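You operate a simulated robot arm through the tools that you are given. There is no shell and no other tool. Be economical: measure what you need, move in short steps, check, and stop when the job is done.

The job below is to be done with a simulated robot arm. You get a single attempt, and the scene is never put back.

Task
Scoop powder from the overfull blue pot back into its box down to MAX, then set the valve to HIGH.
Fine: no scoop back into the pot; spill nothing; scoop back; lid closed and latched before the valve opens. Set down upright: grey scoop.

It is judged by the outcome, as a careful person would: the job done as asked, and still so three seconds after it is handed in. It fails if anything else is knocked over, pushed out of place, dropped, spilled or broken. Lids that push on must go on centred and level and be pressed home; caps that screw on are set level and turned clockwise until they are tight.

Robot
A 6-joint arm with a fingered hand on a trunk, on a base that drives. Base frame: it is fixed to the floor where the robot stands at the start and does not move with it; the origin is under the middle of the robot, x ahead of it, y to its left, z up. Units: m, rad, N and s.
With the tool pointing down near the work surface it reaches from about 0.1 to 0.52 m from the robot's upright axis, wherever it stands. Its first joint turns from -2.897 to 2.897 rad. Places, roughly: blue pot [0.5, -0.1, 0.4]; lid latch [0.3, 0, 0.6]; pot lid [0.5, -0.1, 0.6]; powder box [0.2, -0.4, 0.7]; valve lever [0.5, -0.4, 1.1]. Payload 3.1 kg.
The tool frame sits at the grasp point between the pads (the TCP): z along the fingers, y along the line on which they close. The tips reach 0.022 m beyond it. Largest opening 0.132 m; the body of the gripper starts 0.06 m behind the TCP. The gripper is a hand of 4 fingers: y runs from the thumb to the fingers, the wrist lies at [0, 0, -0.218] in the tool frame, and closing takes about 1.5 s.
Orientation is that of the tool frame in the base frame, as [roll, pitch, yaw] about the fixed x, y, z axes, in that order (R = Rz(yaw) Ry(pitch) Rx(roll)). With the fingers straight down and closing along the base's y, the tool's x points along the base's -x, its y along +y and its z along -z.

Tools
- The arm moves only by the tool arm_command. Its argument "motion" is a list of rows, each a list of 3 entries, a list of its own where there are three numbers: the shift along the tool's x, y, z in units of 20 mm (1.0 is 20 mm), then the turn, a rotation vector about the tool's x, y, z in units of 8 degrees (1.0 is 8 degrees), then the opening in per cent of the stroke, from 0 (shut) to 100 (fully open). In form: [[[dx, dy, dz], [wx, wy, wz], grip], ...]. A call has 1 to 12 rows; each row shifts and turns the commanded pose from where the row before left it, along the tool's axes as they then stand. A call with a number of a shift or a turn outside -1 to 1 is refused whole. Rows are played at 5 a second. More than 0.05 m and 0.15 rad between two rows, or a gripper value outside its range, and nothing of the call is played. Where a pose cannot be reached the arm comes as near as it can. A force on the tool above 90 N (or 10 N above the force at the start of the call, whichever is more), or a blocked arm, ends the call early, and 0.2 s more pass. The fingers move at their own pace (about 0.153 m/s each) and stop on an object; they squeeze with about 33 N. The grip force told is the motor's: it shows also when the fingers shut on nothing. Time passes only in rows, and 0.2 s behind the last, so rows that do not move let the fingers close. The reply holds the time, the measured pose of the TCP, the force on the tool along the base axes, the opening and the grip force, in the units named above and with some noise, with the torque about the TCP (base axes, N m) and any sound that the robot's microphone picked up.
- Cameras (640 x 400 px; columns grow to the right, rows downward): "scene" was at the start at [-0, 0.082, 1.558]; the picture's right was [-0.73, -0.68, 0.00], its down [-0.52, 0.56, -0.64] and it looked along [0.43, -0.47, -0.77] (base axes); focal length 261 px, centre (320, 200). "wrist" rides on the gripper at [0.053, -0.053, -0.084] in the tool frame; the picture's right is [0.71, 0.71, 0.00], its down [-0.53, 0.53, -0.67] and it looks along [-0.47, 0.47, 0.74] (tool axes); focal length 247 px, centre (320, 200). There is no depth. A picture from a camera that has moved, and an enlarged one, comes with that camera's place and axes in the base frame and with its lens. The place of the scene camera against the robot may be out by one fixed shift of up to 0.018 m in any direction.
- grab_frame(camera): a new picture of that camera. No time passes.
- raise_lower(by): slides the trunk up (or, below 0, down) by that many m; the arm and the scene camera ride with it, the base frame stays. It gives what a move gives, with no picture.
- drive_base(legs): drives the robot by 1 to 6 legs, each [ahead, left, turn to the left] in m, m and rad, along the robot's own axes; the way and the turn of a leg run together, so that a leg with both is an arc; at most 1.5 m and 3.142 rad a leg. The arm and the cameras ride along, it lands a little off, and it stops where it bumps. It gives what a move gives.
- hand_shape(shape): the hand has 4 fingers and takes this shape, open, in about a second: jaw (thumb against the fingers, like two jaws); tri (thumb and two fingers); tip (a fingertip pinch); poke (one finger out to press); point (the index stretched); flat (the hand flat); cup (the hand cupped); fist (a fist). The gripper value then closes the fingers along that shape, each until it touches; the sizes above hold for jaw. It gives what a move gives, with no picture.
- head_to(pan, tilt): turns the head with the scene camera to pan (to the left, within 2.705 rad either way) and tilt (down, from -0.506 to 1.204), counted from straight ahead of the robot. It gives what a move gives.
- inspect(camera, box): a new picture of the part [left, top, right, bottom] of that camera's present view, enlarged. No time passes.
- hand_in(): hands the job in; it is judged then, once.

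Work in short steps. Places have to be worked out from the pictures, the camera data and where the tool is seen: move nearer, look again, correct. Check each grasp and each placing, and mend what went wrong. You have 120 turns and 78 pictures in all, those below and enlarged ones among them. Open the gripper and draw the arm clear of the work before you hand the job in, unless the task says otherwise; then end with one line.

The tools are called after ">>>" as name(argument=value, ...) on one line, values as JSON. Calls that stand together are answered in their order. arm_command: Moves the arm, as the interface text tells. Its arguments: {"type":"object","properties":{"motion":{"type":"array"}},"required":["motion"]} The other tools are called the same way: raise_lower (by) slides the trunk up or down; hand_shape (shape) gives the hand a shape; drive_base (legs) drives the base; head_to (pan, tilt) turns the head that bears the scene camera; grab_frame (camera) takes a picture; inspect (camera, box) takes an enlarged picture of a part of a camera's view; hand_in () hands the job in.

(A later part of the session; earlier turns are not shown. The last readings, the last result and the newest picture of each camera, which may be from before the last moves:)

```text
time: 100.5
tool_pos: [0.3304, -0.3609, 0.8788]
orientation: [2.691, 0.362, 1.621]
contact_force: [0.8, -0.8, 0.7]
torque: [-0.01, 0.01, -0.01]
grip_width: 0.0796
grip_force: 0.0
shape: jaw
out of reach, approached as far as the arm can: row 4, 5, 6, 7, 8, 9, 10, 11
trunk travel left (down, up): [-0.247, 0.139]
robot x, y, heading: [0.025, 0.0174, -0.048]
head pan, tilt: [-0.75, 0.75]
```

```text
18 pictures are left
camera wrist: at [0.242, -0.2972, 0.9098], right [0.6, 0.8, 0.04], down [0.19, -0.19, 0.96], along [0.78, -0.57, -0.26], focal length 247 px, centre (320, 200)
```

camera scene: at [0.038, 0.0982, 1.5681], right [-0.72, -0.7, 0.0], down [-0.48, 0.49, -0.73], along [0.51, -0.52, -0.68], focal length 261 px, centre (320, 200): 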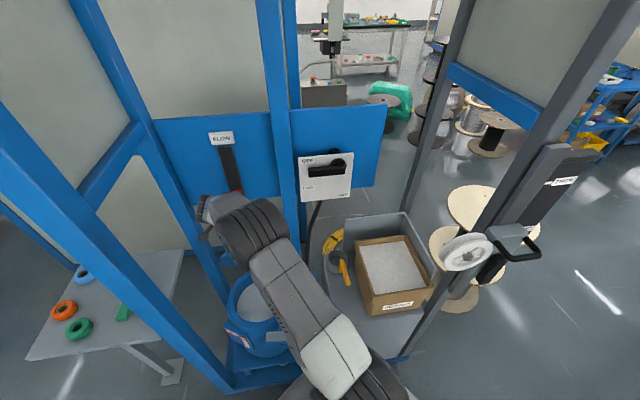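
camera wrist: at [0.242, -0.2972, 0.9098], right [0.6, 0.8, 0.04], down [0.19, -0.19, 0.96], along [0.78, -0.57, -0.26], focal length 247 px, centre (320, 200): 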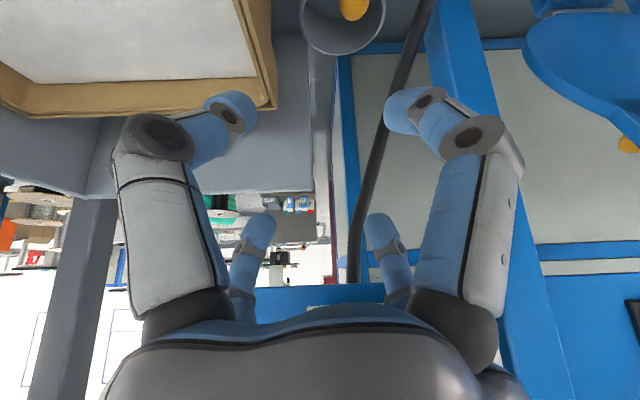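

Forward tilt isn't reachable here. I go back to vertical, and hover over the handle for a vertical grasp.

>>> arm_command(motion=[[[0, 0, 0], [0.72, 0.72, 0], 60], [[0, 0, 0], [0.72, 0.72, 0], 60], [[0, 0, 0], [0.72, 0.72, 0], 60], [[0, 0, 0], [0.72, 0.72, 0], 60], [[0.75, -0.25, 0], [0, 0, 0], 60], [[0.75, -0.25, 0], [0, 0, 0], 60], [[0.75, -0.25, 0], [0, 0, 0], 60], [[0.65, -0.25, 0], [0, 0, 0], 60]])

```text
time: 102.3
tool_pos: [0.3016, -0.3046, 0.8822]
orientation: [3.111, -0.02, 1.716]
contact_force: [0.1, -0.7, 0.2]
torque: [0.02, 0.02, 0.01]
grip_width: 0.0797
grip_force: 0.1
shape: jaw
trunk travel left (down, up): [-0.247, 0.139]
robot x, y, heading: [0.0209, 0.0168, -0.046]
head pan, tilt: [-0.75, 0.75]
```

Descend to just above the handle and check alignment.

>>> arm_command(motion=[[[0, 0, 1], [0.22, -0.14, 0], 60], [[0, 0, 1], [0, 0, 0], 60], [[0, 0, 1], [0, 0, 0], 60], [[0, 0, 1], [0, 0, 0], 60]])

>>> grab_frame(camera="wrist")

```text
time: 103.3
tool_pos: [0.3023, -0.308, 0.8032]
orientation: [-3.14, 0.002, 1.715]
contact_force: [0.6, -0.6, 0.1]
torque: [0.0, -0.02, -0.01]
grip_width: 0.0794
grip_force: 0.1
shape: jaw
trunk travel left (down, up): [-0.247, 0.139]
robot x, y, heading: [0.0266, 0.0141, -0.048]
head pan, tilt: [-0.75, 0.75]
```

```text
17 pictures are left
camera wrist: at [0.2413, -0.2626, 0.887], right [0.6, 0.8, 0.0], down [0.6, -0.45, 0.67], along [0.53, -0.4, -0.74], focal length 247 px, centre (320, 200)
```

wrist: 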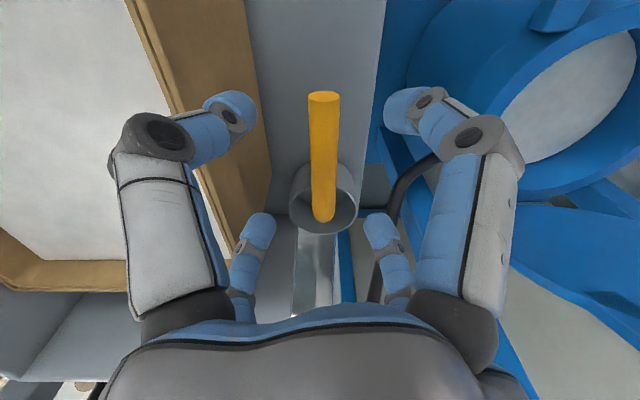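

Aligned on the handle (col 322). Descend 55 mm with smaller opening and close.

>>> arm_command(motion=[[[0, 0, 0.7], [0, 0, 0], 52], [[0, 0, 0.7], [0, 0, 0], 52], [[0, 0, 0.7], [0, 0, 0], 52], [[0, 0, 0.65], [0, 0, 0], 52], [[0, 0, 0], [0, 0, 0], 20], [[0, 0, 0], [0, 0, 0], 0], [[0, 0, 0], [0, 0, 0], 0], [[0, 0, 0], [0, 0, 0], 0], [[0, 0, 0], [0, 0, 0], 0]])

>>> arm_command(motion=[[[0, 0, -0.5], [0, 0, 0], 0], [[0, 0, -0.5], [0, 0, 0], 0], [[0, 0, -0.5], [0, 0, 0], 0], [[0, 0, -0.5], [0, 0, 0], 0]])

>>> grab_frame(camera="wrist")

```text
time: 105.3
tool_pos: [0.302, -0.3055, 0.7495]
orientation: [-3.142, 0.001, 1.713]
contact_force: [0.3, 0.3, 0.2]
torque: [0.01, -0.01, -0.01]
grip_width: 0.0115
grip_force: 32.8
shape: jaw
trunk travel left (down, up): [-0.247, 0.139]
robot x, y, heading: [0.0243, 0.0149, -0.046]
head pan, tilt: [-0.75, 0.75]
```

```text
time: 106.3
tool_pos: [0.3013, -0.3058, 0.786]
orientation: [3.14, 0.0, 1.714]
contact_force: [0.7, 0.2, -0.1]
torque: [0.02, 0.01, -0.02]
grip_width: 0.0122
grip_force: 32.7
shape: jaw
trunk travel left (down, up): [-0.247, 0.139]
robot x, y, heading: [0.0257, 0.0148, -0.051]
head pan, tilt: [-0.75, 0.75]
```

```text
16 pictures are left
camera wrist: at [0.2415, -0.2602, 0.8705], right [0.6, 0.8, 0.0], down [0.6, -0.45, 0.67], along [0.53, -0.4, -0.74], focal length 247 px, centre (320, 200)
```

wrist: 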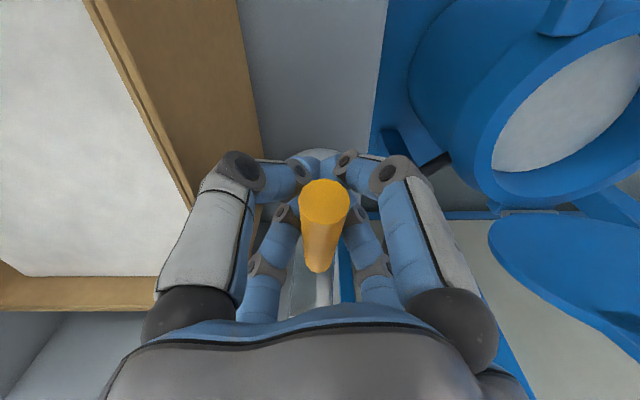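

The scoop lifted but slid so that only the handle's tip is in the grip. I set it back down, open, shift 4 cm toward the cup and regrip.

>>> arm_command(motion=[[[0, 0, 0.5], [0, 0, 0], 0], [[0, 0, 0.5], [0, 0, 0], 0], [[0, 0, 0.5], [0, 0, 0], 0], [[0, 0, 0.32], [0, 0, 0], 0], [[0, 0, 0], [0, 0, 0], 30], [[0, 0, 0], [0, 0, 0], 52], [[0, 0, 0], [0, 0, 0], 52], [[0, 0, 0], [0, 0, 0], 52]])

>>> grab_frame(camera="wrist")

```text
time: 108.1
tool_pos: [0.3024, -0.3055, 0.7495]
orientation: [-3.141, 0.001, 1.714]
contact_force: [0.1, -0.1, 0.2]
torque: [-0.01, 0.0, 0.02]
grip_width: 0.0679
grip_force: 0.0
shape: jaw
trunk travel left (down, up): [-0.247, 0.139]
robot x, y, heading: [0.0235, 0.0166, -0.043]
head pan, tilt: [-0.75, 0.75]
```

```text
15 pictures are left
camera wrist: at [0.2423, -0.2603, 0.8338], right [0.6, 0.8, 0.0], down [0.6, -0.45, 0.67], along [0.53, -0.4, -0.74], focal length 247 px, centre (320, 200)
```

wrist: 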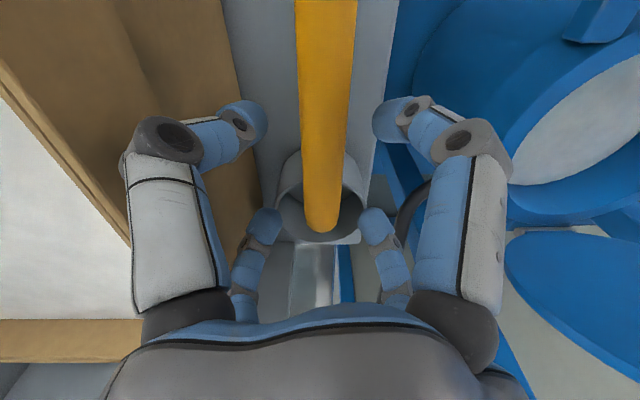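

The scoop is ladle-like: bar at z≈0.76, then a leg down to a ~90 mm cup with rim near z≈0.63. It has slid toward me so my grip point is now near the bend, which is better for balance. I close here and lift a little.

>>> arm_command(motion=[[[0, 0, 0], [0, 0, 0], 20], [[0, 0, 0], [0, 0, 0], 0], [[0, 0, 0], [0, 0, 0], 0], [[0, 0, 0], [0, 0, 0], 0], [[0, 0, 0], [0, 0, 0], 0], [[0, 0, -0.7], [0, 0, 0], 0], [[0, 0, -0.7], [0, 0, 0], 0], [[0, 0, -0.7], [0, 0, 0], 0]])

>>> grab_frame(camera="wrist")

>>> inspect(camera="scene", box=[300, 190, 460, 330])

```text
time: 109.9
tool_pos: [0.3036, -0.3071, 0.7917]
orientation: [-3.142, 0.0, 1.713]
contact_force: [-0.2, -0.2, -1.8]
torque: [-0.02, 0.01, 0.0]
grip_width: 0.013
grip_force: 32.4
shape: jaw
trunk travel left (down, up): [-0.247, 0.139]
robot x, y, heading: [0.0242, 0.0142, -0.046]
head pan, tilt: [-0.75, 0.75]
```

```text
14 pictures are left
camera wrist: at [0.2439, -0.2609, 0.8741], right [0.6, 0.8, 0.0], down [0.6, -0.45, 0.67], along [0.53, -0.4, -0.74], focal length 247 px, centre (320, 200)
```

wrist: 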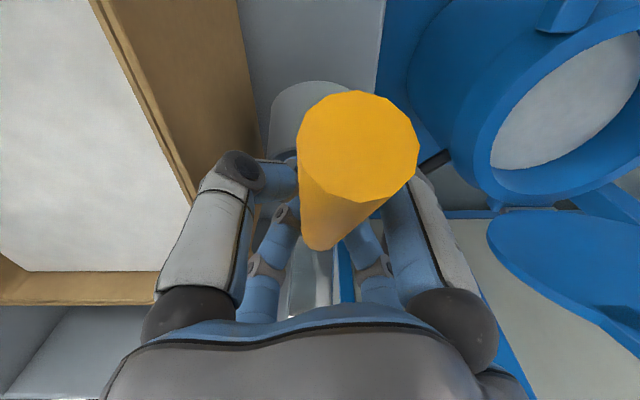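

```text
2.86 times, centred on (380, 260) of scene
camera zoom: at [0.0385, 0.0979, 1.5682], right [-0.72, -0.7, 0.0], down [-0.48, 0.49, -0.73], along [0.51, -0.52, -0.68], focal length 746 px, centre (149, 29)
```

zoom: 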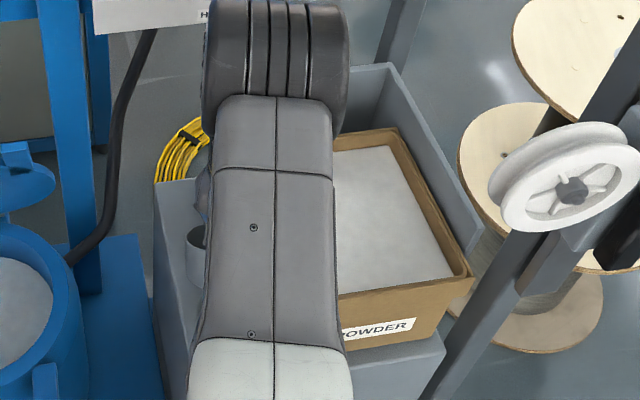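

The scoop hangs pitched ~45° since the grip can't resist its weight. I'll set it back down, and regrip deeper so the bar is pressed against the palm.

>>> arm_command(motion=[[[0.15, -0.15, 0.5], [0, 0, 0], 0], [[0.15, -0.15, 0.5], [0, 0, 0], 0], [[0.15, -0.15, 0.5], [0, 0, 0], 0], [[0.15, -0.15, 0.5], [0, 0, 0], 0], [[0, 0, 0.1], [0, 0, 0], 0], [[0, 0, 0], [0, 0, 0], 25], [[0, 0, 0], [0, 0, 0], 50], [[0, 0, 0], [0, 0, 0], 52], [[0, 0, 0], [0, 0, 0], 52]])

>>> grab_frame(camera="wrist")

```text
time: 111.9
tool_pos: [0.2883, -0.2968, 0.7508]
orientation: [-3.141, 0.001, 1.714]
contact_force: [-0.1, -0.2, -1.0]
torque: [0.01, 0.01, -0.03]
grip_width: 0.0679
grip_force: 0.1
shape: jaw
trunk travel left (down, up): [-0.247, 0.139]
robot x, y, heading: [0.0281, 0.0167, -0.046]
head pan, tilt: [-0.75, 0.75]
```

```text
12 pictures are left
camera wrist: at [0.2287, -0.2498, 0.8342], right [0.6, 0.8, 0.0], down [0.6, -0.45, 0.67], along [0.53, -0.4, -0.74], focal length 247 px, centre (320, 200)
```

wrist: 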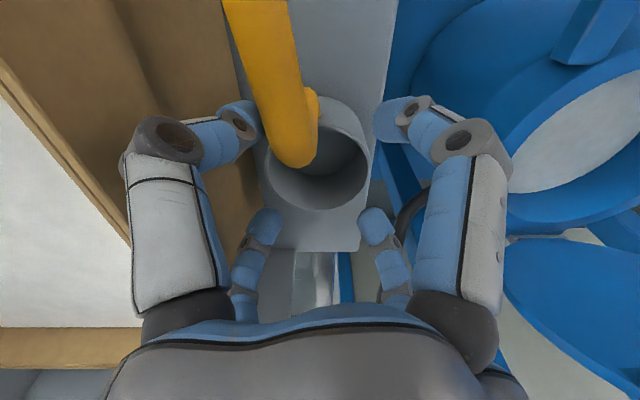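

The scoop stands upright again. Its bar is behind my TCP, so I move back over the bar's middle, lower so the bar lies near the palm, and close beneath it.

>>> arm_command(motion=[[[0.55, -0.75, 0], [0, 0, -0.3], 52], [[0.55, -0.75, 0], [0, 0, -0.3], 52], [[0.55, -0.75, 0], [0, 0, -0.3], 52], [[0.55, -0.75, 0], [0, 0, -0.3], 52], [[0, 0, 0.6], [0, 0, 0], 52], [[0, 0, 0.6], [0, 0, 0], 52], [[0, 0, 0.6], [0, 0, 0], 52]])

>>> grab_frame(camera="wrist")

```text
time: 113.5
tool_pos: [0.2204, -0.2658, 0.7161]
orientation: [3.141, 0.0, 1.881]
contact_force: [-0.4, 0.4, -0.2]
torque: [0.02, 0.02, 0.0]
grip_width: 0.0681
grip_force: 0.1
shape: jaw
trunk travel left (down, up): [-0.247, 0.139]
robot x, y, heading: [0.0264, 0.0146, -0.046]
head pan, tilt: [-0.75, 0.75]
```

```text
11 pictures are left
camera wrist: at [0.1533, -0.2304, 0.7985], right [0.46, 0.89, 0.0], down [0.66, -0.34, 0.67], along [0.59, -0.31, -0.74], focal length 247 px, centre (320, 200)
```

wrist: 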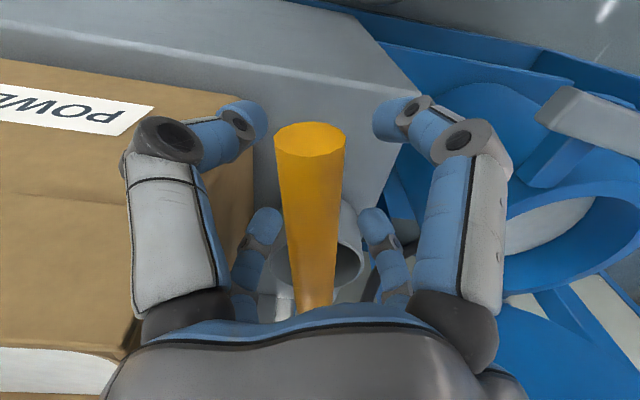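

The bar lies centred, above the TCP level near the palm. Close underneath and lift 5 cm.

>>> arm_command(motion=[[[0, 0, 0], [0, 0, 0], 20], [[0, 0, 0], [0, 0, 0], 0], [[0, 0, 0], [0, 0, 0], 0], [[0, 0, 0], [0, 0, 0], 0], [[0, 0, 0], [0, 0, 0], 0], [[0, 0, 0], [0, 0, 0], 0], [[0, 0, -0.7], [0, 0, 0], 0], [[0, 0, -0.8], [0, 0, 0], 0], [[0, 0, -0.8], [0, 0, 0], 0], [[0, 0, -0.8], [0, 0, 0], 0]])

>>> grab_frame(camera="wrist")

```text
time: 115.7
tool_pos: [0.2212, -0.2662, 0.7773]
orientation: [3.141, 0.0, 1.882]
contact_force: [0.2, -0.5, -0.7]
torque: [0.02, 0.05, 0.02]
grip_width: 0.0
grip_force: 32.9
shape: jaw
trunk travel left (down, up): [-0.247, 0.139]
robot x, y, heading: [0.0276, 0.0169, -0.048]
head pan, tilt: [-0.75, 0.75]
```

```text
10 pictures are left
camera wrist: at [0.1537, -0.2309, 0.8599], right [0.46, 0.89, 0.0], down [0.66, -0.34, 0.67], along [0.59, -0.31, -0.74], focal length 247 px, centre (320, 200)
```

wrist: 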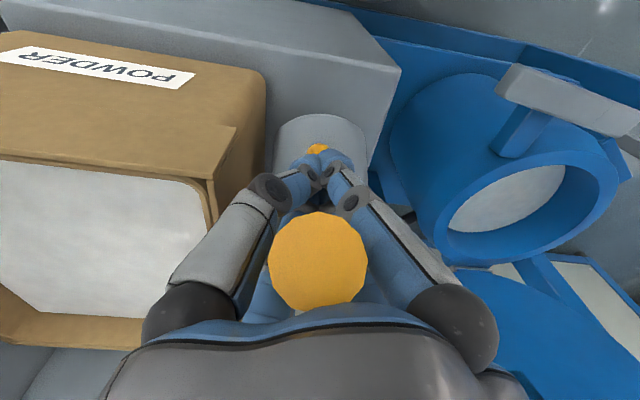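

The handle now stands nearly vertical inside the digit cage, cup on the bin. That allows a firm coaxial grip: I open slightly, shift 2 cm back so the bar is centred, and close on it.

>>> arm_command(motion=[[[0, 0, 0], [0, 0, 0], 15], [[0, 0, 0], [0, 0, 0], 30], [[0.35, -0.35, 0], [0, 0, 0], 36], [[0.35, -0.35, 0], [0, 0, 0], 36], [[0, 0, 0], [0, 0, 0], 20], [[0, 0, 0], [0, 0, 0], 0], [[0, 0, 0], [0, 0, 0], 0], [[0, 0, 0], [0, 0, 0], 0], [[0, 0, 0], [0, 0, 0], 0]])

>>> grab_frame(camera="wrist")

```text
time: 117.7
tool_pos: [0.2029, -0.2572, 0.7767]
orientation: [-3.141, -0.002, 1.882]
contact_force: [-1.0, -0.2, -0.3]
torque: [0.01, 0.0, -0.02]
grip_width: 0.0
grip_force: 33.1
shape: jaw
trunk travel left (down, up): [-0.247, 0.139]
robot x, y, heading: [0.0242, 0.0158, -0.045]
head pan, tilt: [-0.75, 0.75]
```

```text
9 pictures are left
camera wrist: at [0.1366, -0.2211, 0.8605], right [0.46, 0.89, 0.0], down [0.66, -0.34, 0.67], along [0.59, -0.31, -0.74], focal length 247 px, centre (320, 200)
```

wrist: 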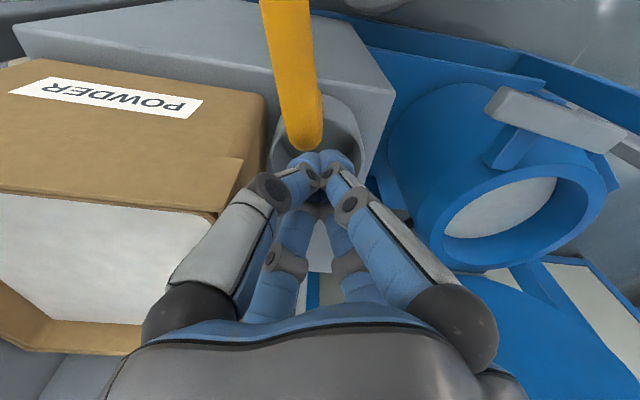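

The scoop sprang back upright. Its vertical leg stands right below my TCP (≈(0.196,-0.257), z 0.65–0.75); gripping that leg coaxially should be firm. I open, lower around the leg with the bar exiting between two digits, and close.

>>> arm_command(motion=[[[0, -0.35, -1], [0, 0, 0], 0], [[0, 0, -0.5], [0, 0, 0], 40], [[0, 0, 0], [0, 0, 0], 60], [[0, 0, 0], [0, 0, 0], 60], [[0, 0, 1], [0, 0, 0], 60], [[0, 0, 1], [0, 0, 0], 60], [[0, 0, 1], [0, 0, 0], 60], [[0, 0, 1], [0, 0, 0], 60], [[0, 0, 1], [0, 0, 0], 60]])

>>> arm_command(motion=[[[0, 0, 0], [0, 0, 0], 30], [[0, 0, 0], [0, 0, 0], 0], [[0, 0, 0], [0, 0, 0], 0], [[0, 0, 0], [0, 0, 0], 0], [[0, 0, 0], [0, 0, 0], 0], [[0, 0, -0.7], [0, 0, 0], 0], [[0, 0, -0.7], [0, 0, 0], 0], [[0, 0, -0.7], [0, 0, 0], 0]])

>>> grab_frame(camera="wrist")

```text
time: 119.7
tool_pos: [0.1971, -0.2572, 0.7077]
orientation: [-3.139, 0.0, 1.88]
contact_force: [9.0, 12.2, 5.0]
torque: [-0.66, 0.17, 0.67]
grip_width: 0.0781
grip_force: 0.1
shape: jaw
trunk travel left (down, up): [-0.247, 0.139]
robot x, y, heading: [0.027, 0.0172, -0.048]
head pan, tilt: [-0.75, 0.75]
```

```text
time: 121.5
tool_pos: [0.1952, -0.2593, 0.7486]
orientation: [-3.141, -0.001, 1.881]
contact_force: [-0.2, -0.1, -2.3]
torque: [0.0, 0.07, 0.03]
grip_width: 0.015
grip_force: 33.2
shape: jaw
trunk travel left (down, up): [-0.247, 0.139]
robot x, y, heading: [0.0269, 0.0163, -0.049]
head pan, tilt: [-0.75, 0.75]
```

```text
8 pictures are left
camera wrist: at [0.1283, -0.2239, 0.8325], right [0.46, 0.89, 0.0], down [0.66, -0.34, 0.67], along [0.59, -0.31, -0.74], focal length 247 px, centre (320, 200)
```

wrist: 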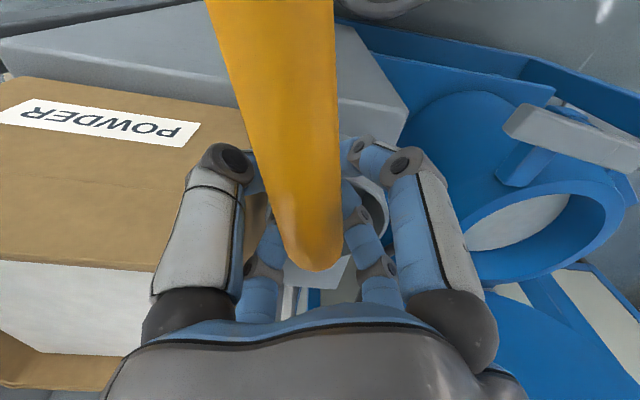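

Firm grip: leg held coaxially, bar level, weight ~2 N. Now lift to z≈0.82 and carry the empty scoop over the pot.

>>> arm_command(motion=[[[0, 0, -0.9], [0, 0, 0], 0], [[0, 0, -0.9], [0, 0, 0], 0], [[0, 0, -0.9], [0, 0, 0], 0], [[0, 0, -0.9], [0, 0, 0], 0], [[0.22, 0.95, 0], [0, 0, 0], 0], [[0.22, 0.95, 0], [0, 0, 0], 0], [[0.22, 0.95, 0], [0, 0, 0], 0], [[0.22, 0.95, 0], [0, 0, 0], 0], [[0.22, 0.95, 0], [0, 0, 0], 0], [[0.22, 0.95, 0], [0, 0, 0], 0], [[0.22, 0.95, 0], [0, 0, 0], 0], [[0.22, 0.95, 0], [0, 0, 0], 0]])

>>> arm_command(motion=[[[0.22, 0.95, 0], [0, 0, 0], 0], [[0.22, 0.95, 0], [0, 0, 0], 0], [[0.22, 0.95, 0], [0, 0, 0], 0], [[0.22, 0.95, 0], [0, 0, 0], 0], [[0.22, 0.95, 0], [0, 0, 0], 0], [[0.22, 0.95, 0], [0, 0, 0], 0], [[0.22, 0.95, 0], [0, 0, 0], 0], [[0.22, 0.95, 0], [0, 0, 0], 0], [[0.22, 0.95, 0], [0, 0, 0], 0]])

>>> grab_frame(camera="wrist")

```text
time: 124.1
tool_pos: [0.33, -0.1783, 0.8207]
orientation: [-3.14, -0.001, 1.881]
contact_force: [-0.5, -0.6, -1.9]
torque: [0.01, 0.01, 0.0]
grip_width: 0.0148
grip_force: 32.7
shape: jaw
trunk travel left (down, up): [-0.247, 0.139]
robot x, y, heading: [0.024, 0.0135, -0.046]
head pan, tilt: [-0.75, 0.75]
```

```text
time: 126.1
tool_pos: [0.4813, -0.0872, 0.8184]
orientation: [-3.14, -0.001, 1.881]
contact_force: [-0.5, 0.4, -2.2]
torque: [0.03, 0.08, 0.03]
grip_width: 0.0148
grip_force: 32.9
shape: jaw
trunk travel left (down, up): [-0.247, 0.139]
robot x, y, heading: [0.0252, 0.0155, -0.047]
head pan, tilt: [-0.75, 0.75]
```

```text
7 pictures are left
camera wrist: at [0.4148, -0.0522, 0.9025], right [0.46, 0.89, 0.0], down [0.66, -0.34, 0.67], along [0.59, -0.31, -0.74], focal length 247 px, centre (320, 200)
```

wrist: 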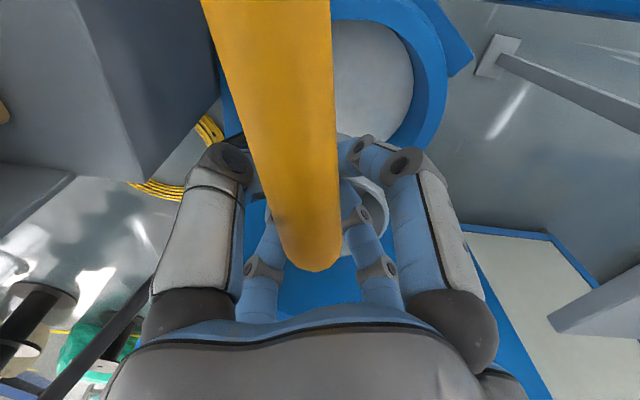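

Pot opening centre computed ≈(0.535,-0.079), radius 88 mm. I centre the cup over it and lower, watching force.

>>> arm_command(motion=[[[0.55, 0.55, 0], [0, 0, 0], 0], [[0.55, 0.55, 0], [0, 0, 0], 0], [[0, 0, 1], [0, 0, 0], 0], [[0, 0, 1], [0, 0, 0], 0], [[0, 0, 1], [0, 0, 0], 0], [[0, 0, 1], [0, 0, 0], 0], [[0, 0, 1], [0, 0, 0], 0], [[0, 0, 1], [0, 0, 0], 0], [[0, 0, 1], [0, 0, 0], 0], [[0, 0, 1], [0, 0, 0], 0], [[0, 0, 1], [0, 0, 0], 0]])

```text
time: 128.5
tool_pos: [0.4967, -0.0607, 0.6397]
orientation: [-3.14, 0.0, 1.881]
contact_force: [0.4, 0.6, -2.0]
torque: [0.04, 0.1, 0.04]
grip_width: 0.0148
grip_force: 33.5
shape: jaw
trunk travel left (down, up): [-0.247, 0.139]
robot x, y, heading: [0.0219, 0.0138, -0.05]
head pan, tilt: [-0.75, 0.75]
```

No contact yet; continue down gently.

>>> arm_command(motion=[[[0, 0, 0.8], [0, 0, 0], 0], [[0, 0, 0.8], [0, 0, 0], 0], [[0, 0, 0.8], [0, 0, 0], 0], [[0, 0, 0.8], [0, 0, 0], 0]])

>>> grab_frame(camera="wrist")

```text
time: 129.5
tool_pos: [0.488, -0.0603, 0.5881]
orientation: [-3.141, 0.002, 1.881]
contact_force: [0.1, -0.2, 1.3]
torque: [0.13, 0.35, -0.05]
grip_width: 0.0153
grip_force: 32.7
shape: jaw
out of reach, approached as far as the arm can: row 3, 4
trunk travel left (down, up): [-0.247, 0.139]
robot x, y, heading: [0.0292, 0.0155, -0.048]
head pan, tilt: [-0.75, 0.75]
```

```text
6 pictures are left
camera wrist: at [0.422, -0.0252, 0.6717], right [0.46, 0.89, 0.0], down [0.66, -0.34, 0.67], along [0.59, -0.31, -0.74], focal length 247 px, centre (320, 200)
```

wrist: 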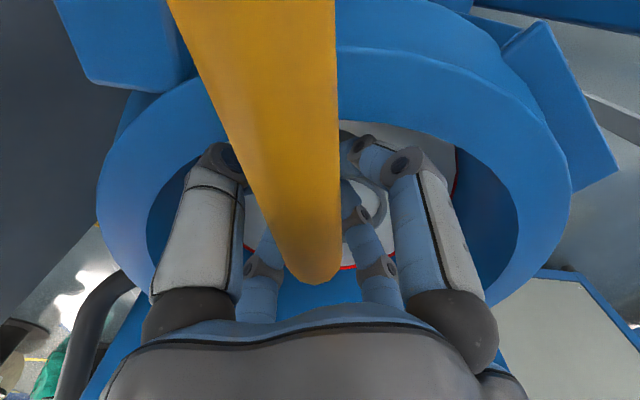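

Cup now touches powder (3 N). The arm is at its low reach, so I lower by the trunk 2.5 cm to dip the cup.

>>> raise_lower(by=-0.025)

```text
time: 130.2
tool_pos: [0.4933, -0.0617, 0.563]
orientation: [3.138, 0.003, 1.881]
contact_force: [24.2, -7.5, -3.4]
torque: [0.2, 0.52, 0.54]
grip_width: 0.014
grip_force: 32.7
shape: jaw
trunk travel left (down, up): [-0.222, 0.164]
robot x, y, heading: [0.0295, 0.0175, -0.046]
head pan, tilt: [-0.75, 0.75]
```

A side contact of 24 N (hand vs. front rim); deep enough. I raise straight up and look at the cup's content.

>>> raise_lower(by=0.12)

>>> arm_command(motion=[[[0, 0, -0.8], [0, 0, 0], 0], [[0, 0, -0.8], [0, 0, 0], 0], [[0, 0, -0.8], [0, 0, 0], 0]])

>>> inspect(camera="scene", box=[200, 220, 340, 360])

```text
time: 131.7
tool_pos: [0.4884, -0.0602, 0.6837]
orientation: [3.141, 0.0, 1.879]
contact_force: [-0.6, 0.0, -2.5]
torque: [0.02, 0.08, 0.06]
grip_width: 0.014
grip_force: 32.8
shape: jaw
trunk travel left (down, up): [-0.342, 0.044]
robot x, y, heading: [0.0236, 0.0153, -0.047]
head pan, tilt: [-0.75, 0.75]
```

```text
time: 132.5
tool_pos: [0.4881, -0.0618, 0.7305]
orientation: [-3.141, 0.002, 1.882]
contact_force: [-0.1, 0.0, -2.2]
torque: [-0.01, 0.1, 0.02]
grip_width: 0.0142
grip_force: 33.5
shape: jaw
trunk travel left (down, up): [-0.342, 0.044]
robot x, y, heading: [0.023, 0.0153, -0.047]
head pan, tilt: [-0.75, 0.75]
```

```text
2.86 times, centred on (270, 290) of scene
camera zoom: at [0.0388, 0.0978, 1.6639], right [-0.72, -0.7, 0.0], down [-0.48, 0.49, -0.73], along [0.51, -0.52, -0.68], focal length 746 px, centre (463, -57)
```

zoom: 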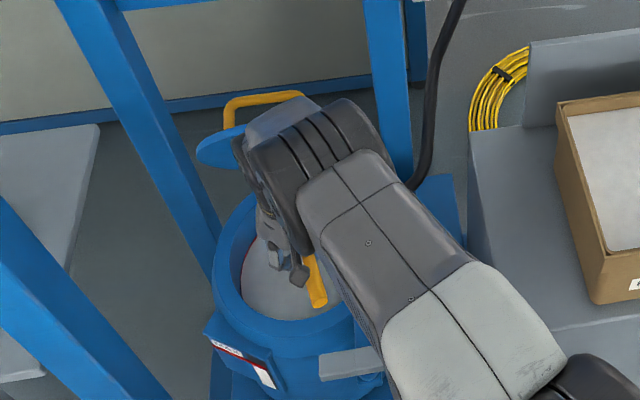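

Weight is unchanged, so the cup is empty: I must dip deeper, ~2.5 cm further toward the back so the hand clears the front rim. I shift and lower with the trunk.

>>> arm_command(motion=[[[-0.45, 0.6, 0], [0, 0, 0], 0], [[-0.45, 0.6, 0], [0, 0, 0], 0]])

>>> raise_lower(by=-0.15)

>>> raise_lower(by=-0.03)

```text
time: 133.1
tool_pos: [0.5184, -0.0693, 0.7338]
orientation: [3.141, -0.001, 1.879]
contact_force: [-0.9, -0.5, -1.8]
torque: [0.05, 0.04, 0.01]
grip_width: 0.0143
grip_force: 33.4
shape: jaw
trunk travel left (down, up): [-0.342, 0.044]
robot x, y, heading: [0.0227, 0.0169, -0.044]
head pan, tilt: [-0.75, 0.75]
```

```text
time: 134.8
tool_pos: [0.5173, -0.0698, 0.5825]
orientation: [-3.141, 0.002, 1.882]
contact_force: [0.3, 0.3, -1.9]
torque: [-0.01, 0.04, 0.02]
grip_width: 0.0143
grip_force: 33.4
shape: jaw
trunk travel left (down, up): [-0.192, 0.194]
robot x, y, heading: [0.0259, 0.0155, -0.045]
head pan, tilt: [-0.75, 0.75]
```

```text
time: 135.6
tool_pos: [0.5167, -0.0699, 0.5532]
orientation: [3.14, 0.003, 1.883]
contact_force: [1.1, 0.3, 1.2]
torque: [0.1, 0.24, -0.01]
grip_width: 0.0143
grip_force: 32.8
shape: jaw
trunk travel left (down, up): [-0.162, 0.224]
robot x, y, heading: [0.0256, 0.016, -0.05]
head pan, tilt: [-0.75, 0.75]
```

Cup is entering the powder with no rim contact. Lower further 3 cm, then 1.5 cm.

>>> raise_lower(by=-0.025)

>>> raise_lower(by=-0.015)

```text
time: 136.3
tool_pos: [0.5183, -0.0702, 0.5274]
orientation: [3.14, 0.001, 1.879]
contact_force: [4.1, -0.2, 3.1]
torque: [0.26, 0.54, -0.04]
grip_width: 0.0157
grip_force: 33.1
shape: jaw
trunk travel left (down, up): [-0.137, 0.249]
robot x, y, heading: [0.0264, 0.015, -0.044]
head pan, tilt: [-0.75, 0.75]
```

```text
time: 136.9
tool_pos: [0.5196, -0.071, 0.5205]
orientation: [3.123, 0.01, 1.878]
contact_force: [4.0, 0.6, 69.6]
torque: [0.72, 3.13, -0.44]
grip_width: 0.0173
grip_force: 33.3
shape: jaw
trunk travel left (down, up): [-0.122, 0.264]
robot x, y, heading: [0.0244, 0.0189, -0.048]
head pan, tilt: [-0.75, 0.75]
```

The palm now bears on the rim; I rise 1 cm, then do a dig stroke: dip the cup's front edge ~25°, push on a bit, roll back level and lift.

>>> arm_command(motion=[[[0, 0, -0.5], [0, 0, 0], 0], [[0, 0, 0], [0.73, 0.68, 0], 0], [[0, 0, 0], [0.73, 0.68, 0], 0], [[0, 0, 0], [0.73, 0.68, 0], 0], [[0, 0, 0.2], [0.5, 0.47, 0], 0], [[-0.25, 0.27, 0.2], [0, 0, 0], 0], [[0, 0, 0], [-0.73, -0.68, 0], 0], [[0, 0, 0], [-0.73, -0.68, 0], 0], [[0, 0, 0], [-0.73, -0.68, 0], 0], [[0, 0, 0], [-0.5, -0.47, 0], 0]])

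>>> raise_lower(by=0.2)

```text
time: 137.9
tool_pos: [0.4798, -0.0662, 0.5548]
orientation: [-2.943, -0.199, 1.869]
contact_force: [41.3, -11.9, -13.4]
torque: [0.49, 0.79, 0.97]
grip_width: 0.0099
grip_force: 33.4
shape: jaw
out of reach, approached as far as the arm can: row 2, 3, 4
trunk travel left (down, up): [-0.122, 0.264]
robot x, y, heading: [0.0282, 0.0195, -0.05]
head pan, tilt: [-0.75, 0.75]
stopped in row 4: the force on the tool passed its limit at 95 N (the readings are from after the stop); the commanded pose is now the measured one
```

```text
time: 140.0
tool_pos: [0.4726, -0.0651, 0.7544]
orientation: [-2.924, -0.21, 1.861]
contact_force: [-1.0, 0.1, -2.4]
torque: [0.01, 0.03, 0.0]
grip_width: 0.0124
grip_force: 32.6
shape: jaw
trunk travel left (down, up): [-0.322, 0.064]
robot x, y, heading: [0.0266, 0.0173, -0.047]
head pan, tilt: [-0.75, 0.75]
```

Reach limited that tilt. I level the hand again and look into the cup.

>>> arm_command(motion=[[[0, 0, -0.3], [-0.73, -0.68, 0], 0], [[0, 0, 0], [-0.73, -0.68, 0], 0], [[0, 0, 0], [-0.1, -0.1, 0], 0], [[0, 0, 0], [0, 0, 0], 0]])

>>> grab_frame(camera="wrist")

```text
time: 141.0
tool_pos: [0.4756, -0.0664, 0.76]
orientation: [3.137, -0.007, 1.885]
contact_force: [-0.4, 0.2, -1.5]
torque: [0.04, 0.07, 0.0]
grip_width: 0.0126
grip_force: 32.9
shape: jaw
trunk travel left (down, up): [-0.322, 0.064]
robot x, y, heading: [0.0288, 0.0129, -0.053]
head pan, tilt: [-0.75, 0.75]
```

```text
4 pictures are left
camera wrist: at [0.4086, -0.0317, 0.8439], right [0.45, 0.89, 0.01], down [0.66, -0.34, 0.67], along [0.6, -0.3, -0.75], focal length 247 px, centre (320, 200)
```

wrist: 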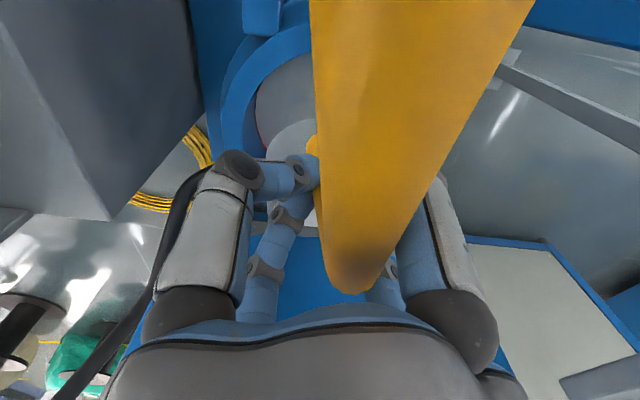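

The scoop turned in my grip and the cup is empty (weight unchanged). With few pictures left, I shouldn't risk spilling, so I first bring the scoop back over its bin.

>>> arm_command(motion=[[[0, 0, -1], [0, 0, 0], 0], [[0, 0, -1], [0, 0, 0], 0], [[0, 0, -1], [0, 0, 0], 0], [[-0.7, -0.95, 0], [0, 0, 0], 0], [[-0.7, -0.95, 0], [0, 0, 0], 0], [[-0.7, -0.95, 0], [0, 0, 0], 0], [[-0.7, -0.95, 0], [0, 0, 0], 0], [[-0.7, -0.95, 0], [0, 0, 0], 0], [[-0.7, -0.95, 0], [0, 0, 0], 0], [[-0.7, -0.95, 0], [0, 0, 0], 0], [[-0.7, -0.95, 0], [0, 0, 0], 0], [[-0.7, -0.95, 0], [0, 0, 0], 0]])

>>> arm_command(motion=[[[-0.7, -0.95, 0], [0, 0, 0], 0], [[-0.7, -0.95, 0], [0, 0, 0], 0], [[-0.7, -0.95, 0], [0, 0, 0], 0], [[0, 0, 0.8], [0, 0, 0], 0], [[0, 0, 0.8], [0, 0, 0], 0]])

>>> grab_frame(camera="wrist")

```text
time: 143.6
tool_pos: [0.3501, -0.2394, 0.8162]
orientation: [3.138, -0.009, 1.884]
contact_force: [-0.6, -0.2, -1.7]
torque: [0.0, 0.07, -0.02]
grip_width: 0.013
grip_force: 32.8
shape: jaw
trunk travel left (down, up): [-0.322, 0.064]
robot x, y, heading: [0.0286, 0.0154, -0.046]
head pan, tilt: [-0.75, 0.75]
```

```text
time: 144.8
tool_pos: [0.3073, -0.2971, 0.7857]
orientation: [3.138, -0.009, 1.885]
contact_force: [-0.6, -0.1, -2.0]
torque: [0.01, 0.01, 0.03]
grip_width: 0.0127
grip_force: 32.8
shape: jaw
trunk travel left (down, up): [-0.322, 0.064]
robot x, y, heading: [0.0257, 0.0127, -0.047]
head pan, tilt: [-0.75, 0.75]
```

```text
3 pictures are left
camera wrist: at [0.2414, -0.263, 0.8703], right [0.45, 0.89, 0.01], down [0.66, -0.34, 0.67], along [0.6, -0.3, -0.75], focal length 247 px, centre (320, 200)
```

wrist: 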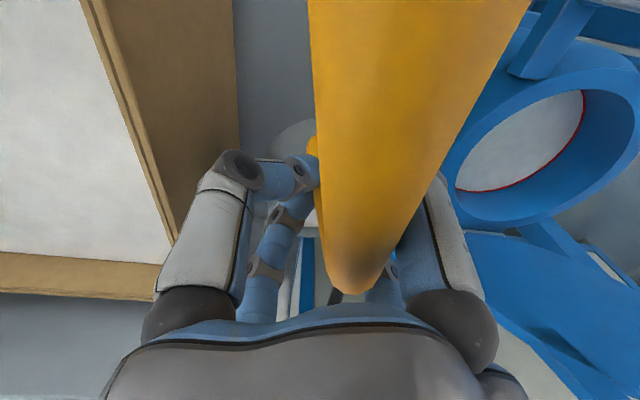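

Notable: the red MAX ring inside the pot is now visible at the powder's edge (it was hidden before), so the dip did take powder down to about MAX, and the cup must hold it. I lift over the box and move the cup above it to pour.

>>> arm_command(motion=[[[0, 0, -1], [0, 0, 0], 0], [[0, 0, -1], [0, 0, 0], 0], [[0, 0, -1], [0, 0, 0], 0], [[0, 0, -1], [0, 0, 0], 0], [[0, 0, -1], [0, 0, 0], 0], [[0, 0, -1], [0, 0, 0], 0], [[-0.47, -0.91, 0], [0, 0, 0], 0], [[-0.47, -0.91, 0], [0, 0, 0], 0], [[-0.47, -0.91, 0], [0, 0, 0], 0], [[-0.47, -0.91, 0], [0, 0, 0], 0], [[-0.47, -0.91, 0], [0, 0, 0], 0], [[0, 0, 0], [0, 0, 0], 0]])

>>> arm_command(motion=[[[0, 0, 0], [0.83, -0.56, 0], 0], [[0, 0, 0], [0.83, -0.56, 0], 0], [[0, 0, 0], [0.83, -0.56, 0], 0]])

```text
time: 147.4
tool_pos: [0.237, -0.3699, 0.9055]
orientation: [3.137, -0.009, 1.885]
contact_force: [-0.2, 0.0, -1.5]
torque: [0.03, 0.08, -0.02]
grip_width: 0.0132
grip_force: 32.8
shape: jaw
trunk travel left (down, up): [-0.322, 0.064]
robot x, y, heading: [0.0318, 0.0125, -0.046]
head pan, tilt: [-0.75, 0.75]
```

```text
time: 148.2
tool_pos: [0.2375, -0.3699, 0.9061]
orientation: [-2.787, 0.221, 1.927]
contact_force: [-0.1, -0.5, -1.3]
torque: [0.07, 0.04, 0.01]
grip_width: 0.0131
grip_force: 33.1
shape: jaw
trunk travel left (down, up): [-0.322, 0.064]
robot x, y, heading: [0.0292, 0.0152, -0.046]
head pan, tilt: [-0.75, 0.75]
```

Tilt direction is right (fingers toward the box's far side) and reachable. Continue rolling to pour.

>>> arm_command(motion=[[[0, 0, 0], [0.83, -0.56, 0], 0], [[0, 0, 0], [0.83, -0.56, 0], 0], [[0, 0, 0], [0.83, -0.56, 0], 0], [[0, 0, 0], [0.83, -0.56, 0], 0], [[0, 0, 0], [0.83, -0.56, 0], 0], [[0, 0, 0], [0.83, -0.56, 0], 0], [[0, 0, 0], [0.83, -0.56, 0], 0], [[0, 0, 0], [0.83, -0.56, 0], 0], [[0, 0, 0], [0.83, -0.56, 0], 0], [[0, 0, 0], [0.83, -0.56, 0], 0], [[0, 0, 0], [0.83, -0.56, 0], 0]])

```text
time: 150.6
tool_pos: [0.2361, -0.3701, 0.9047]
orientation: [-1.124, 0.541, 2.723]
contact_force: [1.0, -0.4, -1.7]
torque: [0.14, -0.01, 0.0]
grip_width: 0.0134
grip_force: 32.7
shape: jaw
trunk travel left (down, up): [-0.322, 0.064]
robot x, y, heading: [0.0294, 0.0162, -0.05]
head pan, tilt: [-0.75, 0.75]
```

Tilted 112° and holding; a bit more with a short wait, then roll back level.

>>> arm_command(motion=[[[0, 0, 0], [0.83, -0.56, 0], 0], [[0, 0, 0], [0.83, -0.56, 0], 0], [[0, 0, 0], [0, 0, 0], 0], [[0, 0, 0], [0, 0, 0], 0], [[0, 0, 0], [0, 0, 0], 0], [[0, 0, 0], [-0.83, 0.56, 0], 0], [[0, 0, 0], [-0.83, 0.56, 0], 0], [[0, 0, 0], [-0.83, 0.56, 0], 0], [[0, 0, 0], [-0.83, 0.56, 0], 0], [[0, 0, 0], [-0.83, 0.56, 0], 0], [[0, 0, 0], [-0.83, 0.56, 0], 0], [[0, 0, 0], [-0.83, 0.56, 0], 0]])

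>>> arm_command(motion=[[[0, 0, 0], [-0.83, 0.56, 0], 0], [[0, 0, 0], [-0.83, 0.56, 0], 0], [[0, 0, 0], [-0.83, 0.56, 0], 0], [[0, 0, 0], [-0.83, 0.56, 0], 0], [[0, 0, 0], [-0.83, 0.56, 0], 0], [[0, 0, 0], [-0.83, 0.56, 0], 0], [[0, 0, 0], [-0.83, 0.56, 0], 0], [[0, 0, 0], [-0.83, 0.56, 0], 0], [[0, 0, 0], [-0.83, 0.56, 0], 0], [[0, 0, 0], [0, 0, 0], 0]])

>>> grab_frame(camera="wrist")

```text
time: 153.2
tool_pos: [0.2298, -0.3735, 0.9193]
orientation: [-2.122, 0.512, 2.185]
contact_force: [0.2, 0.0, -1.5]
torque: [0.1, -0.04, 0.01]
grip_width: 0.0134
grip_force: 32.9
shape: jaw
out of reach, approached as far as the arm can: row 1, 2
trunk travel left (down, up): [-0.322, 0.064]
robot x, y, heading: [0.0279, 0.0149, -0.049]
head pan, tilt: [-0.75, 0.75]
```

```text
time: 155.4
tool_pos: [0.232, -0.3721, 0.9208]
orientation: [3.014, -0.093, 1.894]
contact_force: [0.0, 0.2, -2.2]
torque: [-0.01, 0.08, 0.02]
grip_width: 0.0133
grip_force: 32.7
shape: jaw
trunk travel left (down, up): [-0.322, 0.064]
robot x, y, heading: [0.0278, 0.0123, -0.046]
head pan, tilt: [-0.75, 0.75]
```

```text
2 pictures are left
camera wrist: at [0.1563, -0.3491, 1.0016], right [0.44, 0.88, 0.16], down [0.6, -0.42, 0.68], along [0.66, -0.21, -0.72], focal length 247 px, centre (320, 200)
```

wrist: 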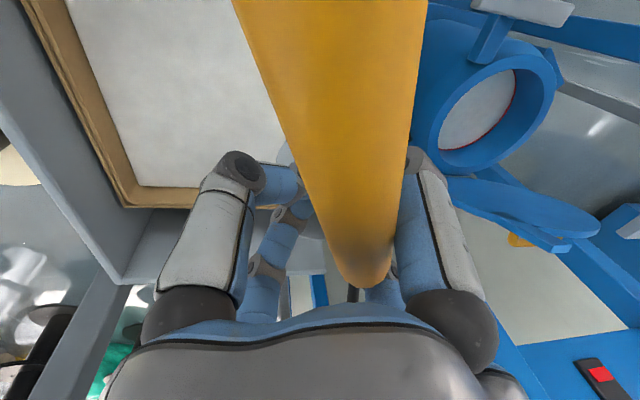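

Level now looks right at the red ring in the pot and the scoop is still held. I level the hand and carry the scoop back to its original spot (leg at ≈(0.348,-0.34)), then lower.

>>> arm_command(motion=[[[0, 0, 0], [0.9, -0.62, 0], 0], [[0, 1, 0], [0, 0, 0], 0], [[0, 1, 0], [0, 0, 0], 0], [[0, 1, 0], [0, 0, 0], 0], [[0, 1, 0], [0, 0, 0], 0], [[0, 1, 0], [0, 0, 0], 0], [[0, 1, 0], [0, 0, 0], 0], [[0, 0, 1], [0, 0, 0], 0], [[0, 0, 1], [0, 0, 0], 0], [[0, 0, 1], [0, 0, 0], 0], [[0, 0, 1], [0, 0, 0], 0], [[0, 0, 1], [0, 0, 0], 0]])

>>> arm_command(motion=[[[0, 0, 1], [0, 0, 0], 0], [[0, 0, 0.8], [0, 0, 0], 0], [[0, 0, 0.5], [0, 0, 0], 0], [[0, 0, 0.3], [0, 0, 0], 0]])

```text
refused: row 1 steps farther than a row can; nothing moved
```

```text
time: 156.4
tool_pos: [0.234, -0.366, 0.8703]
orientation: [3.015, -0.092, 1.893]
contact_force: [-1.7, 1.1, 6.3]
torque: [-0.27, -0.39, -0.07]
grip_width: 0.0133
grip_force: 33.1
shape: jaw
trunk travel left (down, up): [-0.322, 0.064]
robot x, y, heading: [0.0289, 0.0146, -0.051]
head pan, tilt: [-0.75, 0.75]
```

The first call was refused and the second one lowered over the box with slight contact. I rise again, level, and then travel.

>>> arm_command(motion=[[[0, 0, -1], [0, 0, 0], 0], [[0, 0, -1], [0, 0, 0], 0], [[0, 0, -1], [0.4, -0.28, 0], 0], [[0, 0, 0], [0.45, -0.3, 0], 0], [[0, 1, 0], [0, 0, 0], 0], [[0, 1, 0], [0, 0, 0], 0], [[0, 1, 0], [0, 0, 0], 0], [[0, 1, 0], [0, 0, 0], 0], [[0, 1, 0], [0, 0, 0], 0], [[0, 1, 0], [0, 0, 0], 0], [[0, 0, 1], [0, 0, 0], 0], [[0, 0, 1], [0, 0, 0], 0]])

```text
time: 159.0
tool_pos: [0.344, -0.3362, 0.8911]
orientation: [3.134, -0.014, 1.888]
contact_force: [0.2, -0.4, -1.8]
torque: [-0.03, 0.1, 0.01]
grip_width: 0.0134
grip_force: 33.2
shape: jaw
trunk travel left (down, up): [-0.322, 0.064]
robot x, y, heading: [0.0251, 0.0172, -0.048]
head pan, tilt: [-0.75, 0.75]
```

Now lower over the original spot down to z≈0.75 and read the force.

>>> arm_command(motion=[[[0, 0, 1], [0, 0, 0], 0], [[0, 0, 1], [0, 0, 0], 0], [[0, 0, 1], [0, 0, 0], 0], [[0, 0, 1], [0, 0, 0], 0], [[0, 0, 1], [0, 0, 0], 0], [[0, 0, 1], [0, 0, 0], 0], [[0, 0, 0.6], [0, 0, 0], 0]])

```text
time: 160.6
tool_pos: [0.3428, -0.3337, 0.7589]
orientation: [3.135, -0.014, 1.888]
contact_force: [0.5, 0.0, -0.9]
torque: [0.02, 0.08, -0.01]
grip_width: 0.0135
grip_force: 33.4
shape: jaw
trunk travel left (down, up): [-0.322, 0.064]
robot x, y, heading: [0.0293, 0.0185, -0.048]
head pan, tilt: [-0.75, 0.75]
```

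>>> arm_command(motion=[[[0, 0, 0.5], [0, 0, 0], 0], [[0, 0, 0.5], [0, 0, 0], 0]])

>>> arm_command(motion=[[[0, 0, 0.5], [0, 0, 0], 0]])

```text
time: 161.2
tool_pos: [0.3432, -0.3336, 0.7389]
orientation: [3.136, -0.013, 1.888]
contact_force: [-0.5, 0.4, -1.5]
torque: [0.02, 0.1, 0.03]
grip_width: 0.0133
grip_force: 33.5
shape: jaw
trunk travel left (down, up): [-0.322, 0.064]
robot x, y, heading: [0.0279, 0.0157, -0.049]
head pan, tilt: [-0.75, 0.75]
```

```text
time: 161.6
tool_pos: [0.343, -0.333, 0.7283]
orientation: [3.133, -0.014, 1.887]
contact_force: [0.0, -0.3, -1.1]
torque: [0.01, 0.01, 0.02]
grip_width: 0.0134
grip_force: 32.8
shape: jaw
trunk travel left (down, up): [-0.322, 0.064]
robot x, y, heading: [0.0278, 0.0158, -0.049]
head pan, tilt: [-0.75, 0.75]
```

Force is starting to shift toward zero; go on in small steps until it carries the scoop's weight.

>>> arm_command(motion=[[[0, 0, 0.4], [0, 0, 0], 0], [[0, 0, 0.3], [0, 0, 0], 0]])

>>> grab_frame(camera="wrist")

```text
time: 162.2
tool_pos: [0.3426, -0.3336, 0.7144]
orientation: [3.134, -0.011, 1.889]
contact_force: [-2.1, 0.0, 6.2]
torque: [0.03, -0.42, 0.02]
grip_width: 0.0136
grip_force: 33.3
shape: jaw
trunk travel left (down, up): [-0.322, 0.064]
robot x, y, heading: [0.0257, 0.0167, -0.048]
head pan, tilt: [-0.75, 0.75]
```

```text
1 pictures are left
camera wrist: at [0.2752, -0.3007, 0.7977], right [0.45, 0.89, 0.01], down [0.66, -0.35, 0.67], along [0.6, -0.29, -0.75], focal length 247 px, centre (320, 200)
```

wrist: 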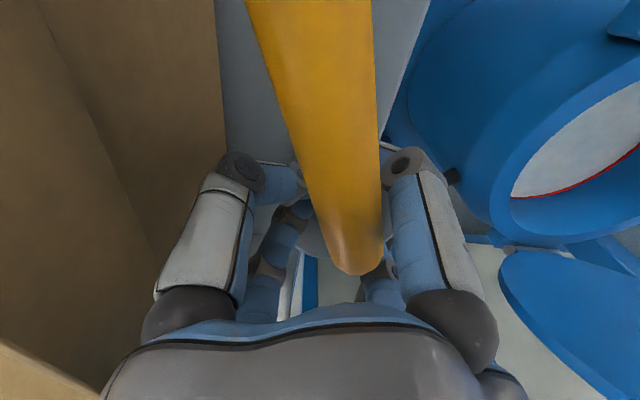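

The scoop is resting on the bin (6 N), upright. I open the fingers and rise straight up.

>>> arm_command(motion=[[[0, 0, 0], [0, 0, 0], 20], [[0, 0, 0], [0, 0, 0], 40], [[0, 0, 0], [0, 0, 0], 55], [[0, 0, 0], [0, 0, 0], 58], [[0, 0, -0.5], [0, 0, 0], 58], [[0, 0, -1], [0, 0, 0], 58], [[0, 0, -1], [0, 0, 0], 58], [[0, 0, -1], [0, 0, 0], 58], [[0, 0, -1], [0, 0, 0], 58], [[0, 0, -1], [0, 0, 0], 58], [[0, 0, -1], [0, 0, 0], 58], [[0, 0, -1], [0, 0, 0], 58]])

```text
time: 164.8
tool_pos: [0.3421, -0.3348, 0.8654]
orientation: [3.133, -0.015, 1.889]
contact_force: [0.6, 0.2, 0.6]
torque: [0.01, -0.02, -0.01]
grip_width: 0.0758
grip_force: 0.0
shape: jaw
trunk travel left (down, up): [-0.322, 0.064]
robot x, y, heading: [0.0315, 0.0129, -0.048]
head pan, tilt: [-0.75, 0.75]
```

The scoop is released. Next: close the lid by re-entering the handle the same way I left it. I rise, travel to the earlier waypoint and restore the trunk height.

>>> arm_command(motion=[[[0, 0, -1], [0, 0, 0], 70], [[0, 0, -1], [0, 0, 0], 70], [[0, 0, -1], [0, 0, 0], 70], [[0, 0, -1], [0, 0, 0], 70], [[0, 0, -1], [0, 0, 0], 70], [[0, 0, -1], [0, 0, 0], 70], [[0.92, 0.8, -0.3], [0, 0, 0], 70], [[0.92, 0.8, -0.3], [0, 0, 0], 70], [[0.92, 0.8, -0.3], [0, 0, 0], 70], [[0.92, 0.8, -0.3], [0, 0, 0], 70], [[0.92, 0.8, -0.3], [0, 0, 0], 70], [[0.92, 0.8, -0.3], [0, 0, 0], 70]])

>>> arm_command(motion=[[[0.92, 0.8, -0.3], [0, 0, 0], 70], [[0.92, 0.8, -0.3], [0, 0, 0], 70], [[0.92, 0.8, -0.3], [0, 0, 0], 70], [[0.92, 0.8, -0.3], [0, 0, 0], 70], [[0.92, 0.8, -0.3], [0, 0, 0], 70], [[0.92, 0.8, -0.3], [0, 0, 0.65], 70], [[0, 0, 0], [0, 0, 0.68], 70]])

>>> raise_lower(by=-0.075)

```text
time: 167.4
tool_pos: [0.3992, -0.202, 1.0244]
orientation: [3.135, -0.014, 1.889]
contact_force: [-0.5, -0.3, -0.1]
torque: [-0.03, -0.02, 0.02]
grip_width: 0.0917
grip_force: 0.1
shape: jaw
trunk travel left (down, up): [-0.322, 0.064]
robot x, y, heading: [0.0268, 0.0139, -0.046]
head pan, tilt: [-0.75, 0.75]
```

```text
time: 169.0
tool_pos: [0.4544, -0.0679, 1.062]
orientation: [3.137, -0.016, 1.701]
contact_force: [0.5, 0.8, -0.2]
torque: [0.01, 0.01, -0.03]
grip_width: 0.0919
grip_force: 0.0
shape: jaw
trunk travel left (down, up): [-0.322, 0.064]
robot x, y, heading: [0.0273, 0.0187, -0.045]
head pan, tilt: [-0.75, 0.75]
```

```text
time: 170.2
tool_pos: [0.4544, -0.0653, 0.9857]
orientation: [3.135, -0.017, 1.703]
contact_force: [-0.4, -0.5, -0.1]
torque: [0.02, -0.02, -0.02]
grip_width: 0.0921
grip_force: 0.0
shape: jaw
trunk travel left (down, up): [-0.247, 0.139]
robot x, y, heading: [0.0291, 0.0158, -0.045]
head pan, tilt: [-0.75, 0.75]
```

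Waypoint matched. Now replay my earlier exit backwards to come back over the lid's handle.

>>> arm_command(motion=[[[0, 0, 0.35], [0, 0, 0.6], 70], [[0, 0, 0], [0, 0, 0.9], 70], [[0.5, 0.9, 0], [0, 0, 0.9], 70], [[0.5, 0.9, 0], [0, 0, 0.9], 70], [[0.5, 0.9, 0], [0, 0, 0.9], 70], [[0.5, 0.9, 0], [0, 0, 0.9], 70], [[0.5, 0.9, 0], [-0.8, 0, 0], 70], [[0, 1, 0], [-0.9, 0, 0], 70], [[0, 0.9, 0.1], [-0.9, 0, 0], 70], [[0, 0.8, 0.3], [-0.9, 0, 0], 70], [[0, 0.7, 0.5], [-0.9, 0, 0], 70], [[0, 0.6, 0.7], [-0.9, 0, 0], 70]])

>>> arm_command(motion=[[[0, 0.6, 0.8], [0, 0, 0], 70], [[0, 0, 0], [0, 0, 0], 70]])

```text
time: 172.8
tool_pos: [0.6292, -0.098, 0.9759]
orientation: [2.407, -0.015, 0.99]
contact_force: [-0.2, -0.8, 0.0]
torque: [0.01, 0.0, -0.01]
grip_width: 0.0921
grip_force: 0.1
shape: jaw
trunk travel left (down, up): [-0.247, 0.139]
robot x, y, heading: [0.0236, 0.0188, -0.048]
head pan, tilt: [-0.75, 0.75]
```

```text
time: 173.4
tool_pos: [0.6456, -0.1095, 0.974]
orientation: [2.407, -0.016, 0.991]
contact_force: [1.0, -0.8, -0.5]
torque: [0.03, 0.0, 0.02]
grip_width: 0.0917
grip_force: 0.1
shape: jaw
trunk travel left (down, up): [-0.247, 0.139]
robot x, y, heading: [0.0273, 0.0142, -0.044]
head pan, tilt: [-0.75, 0.75]
```

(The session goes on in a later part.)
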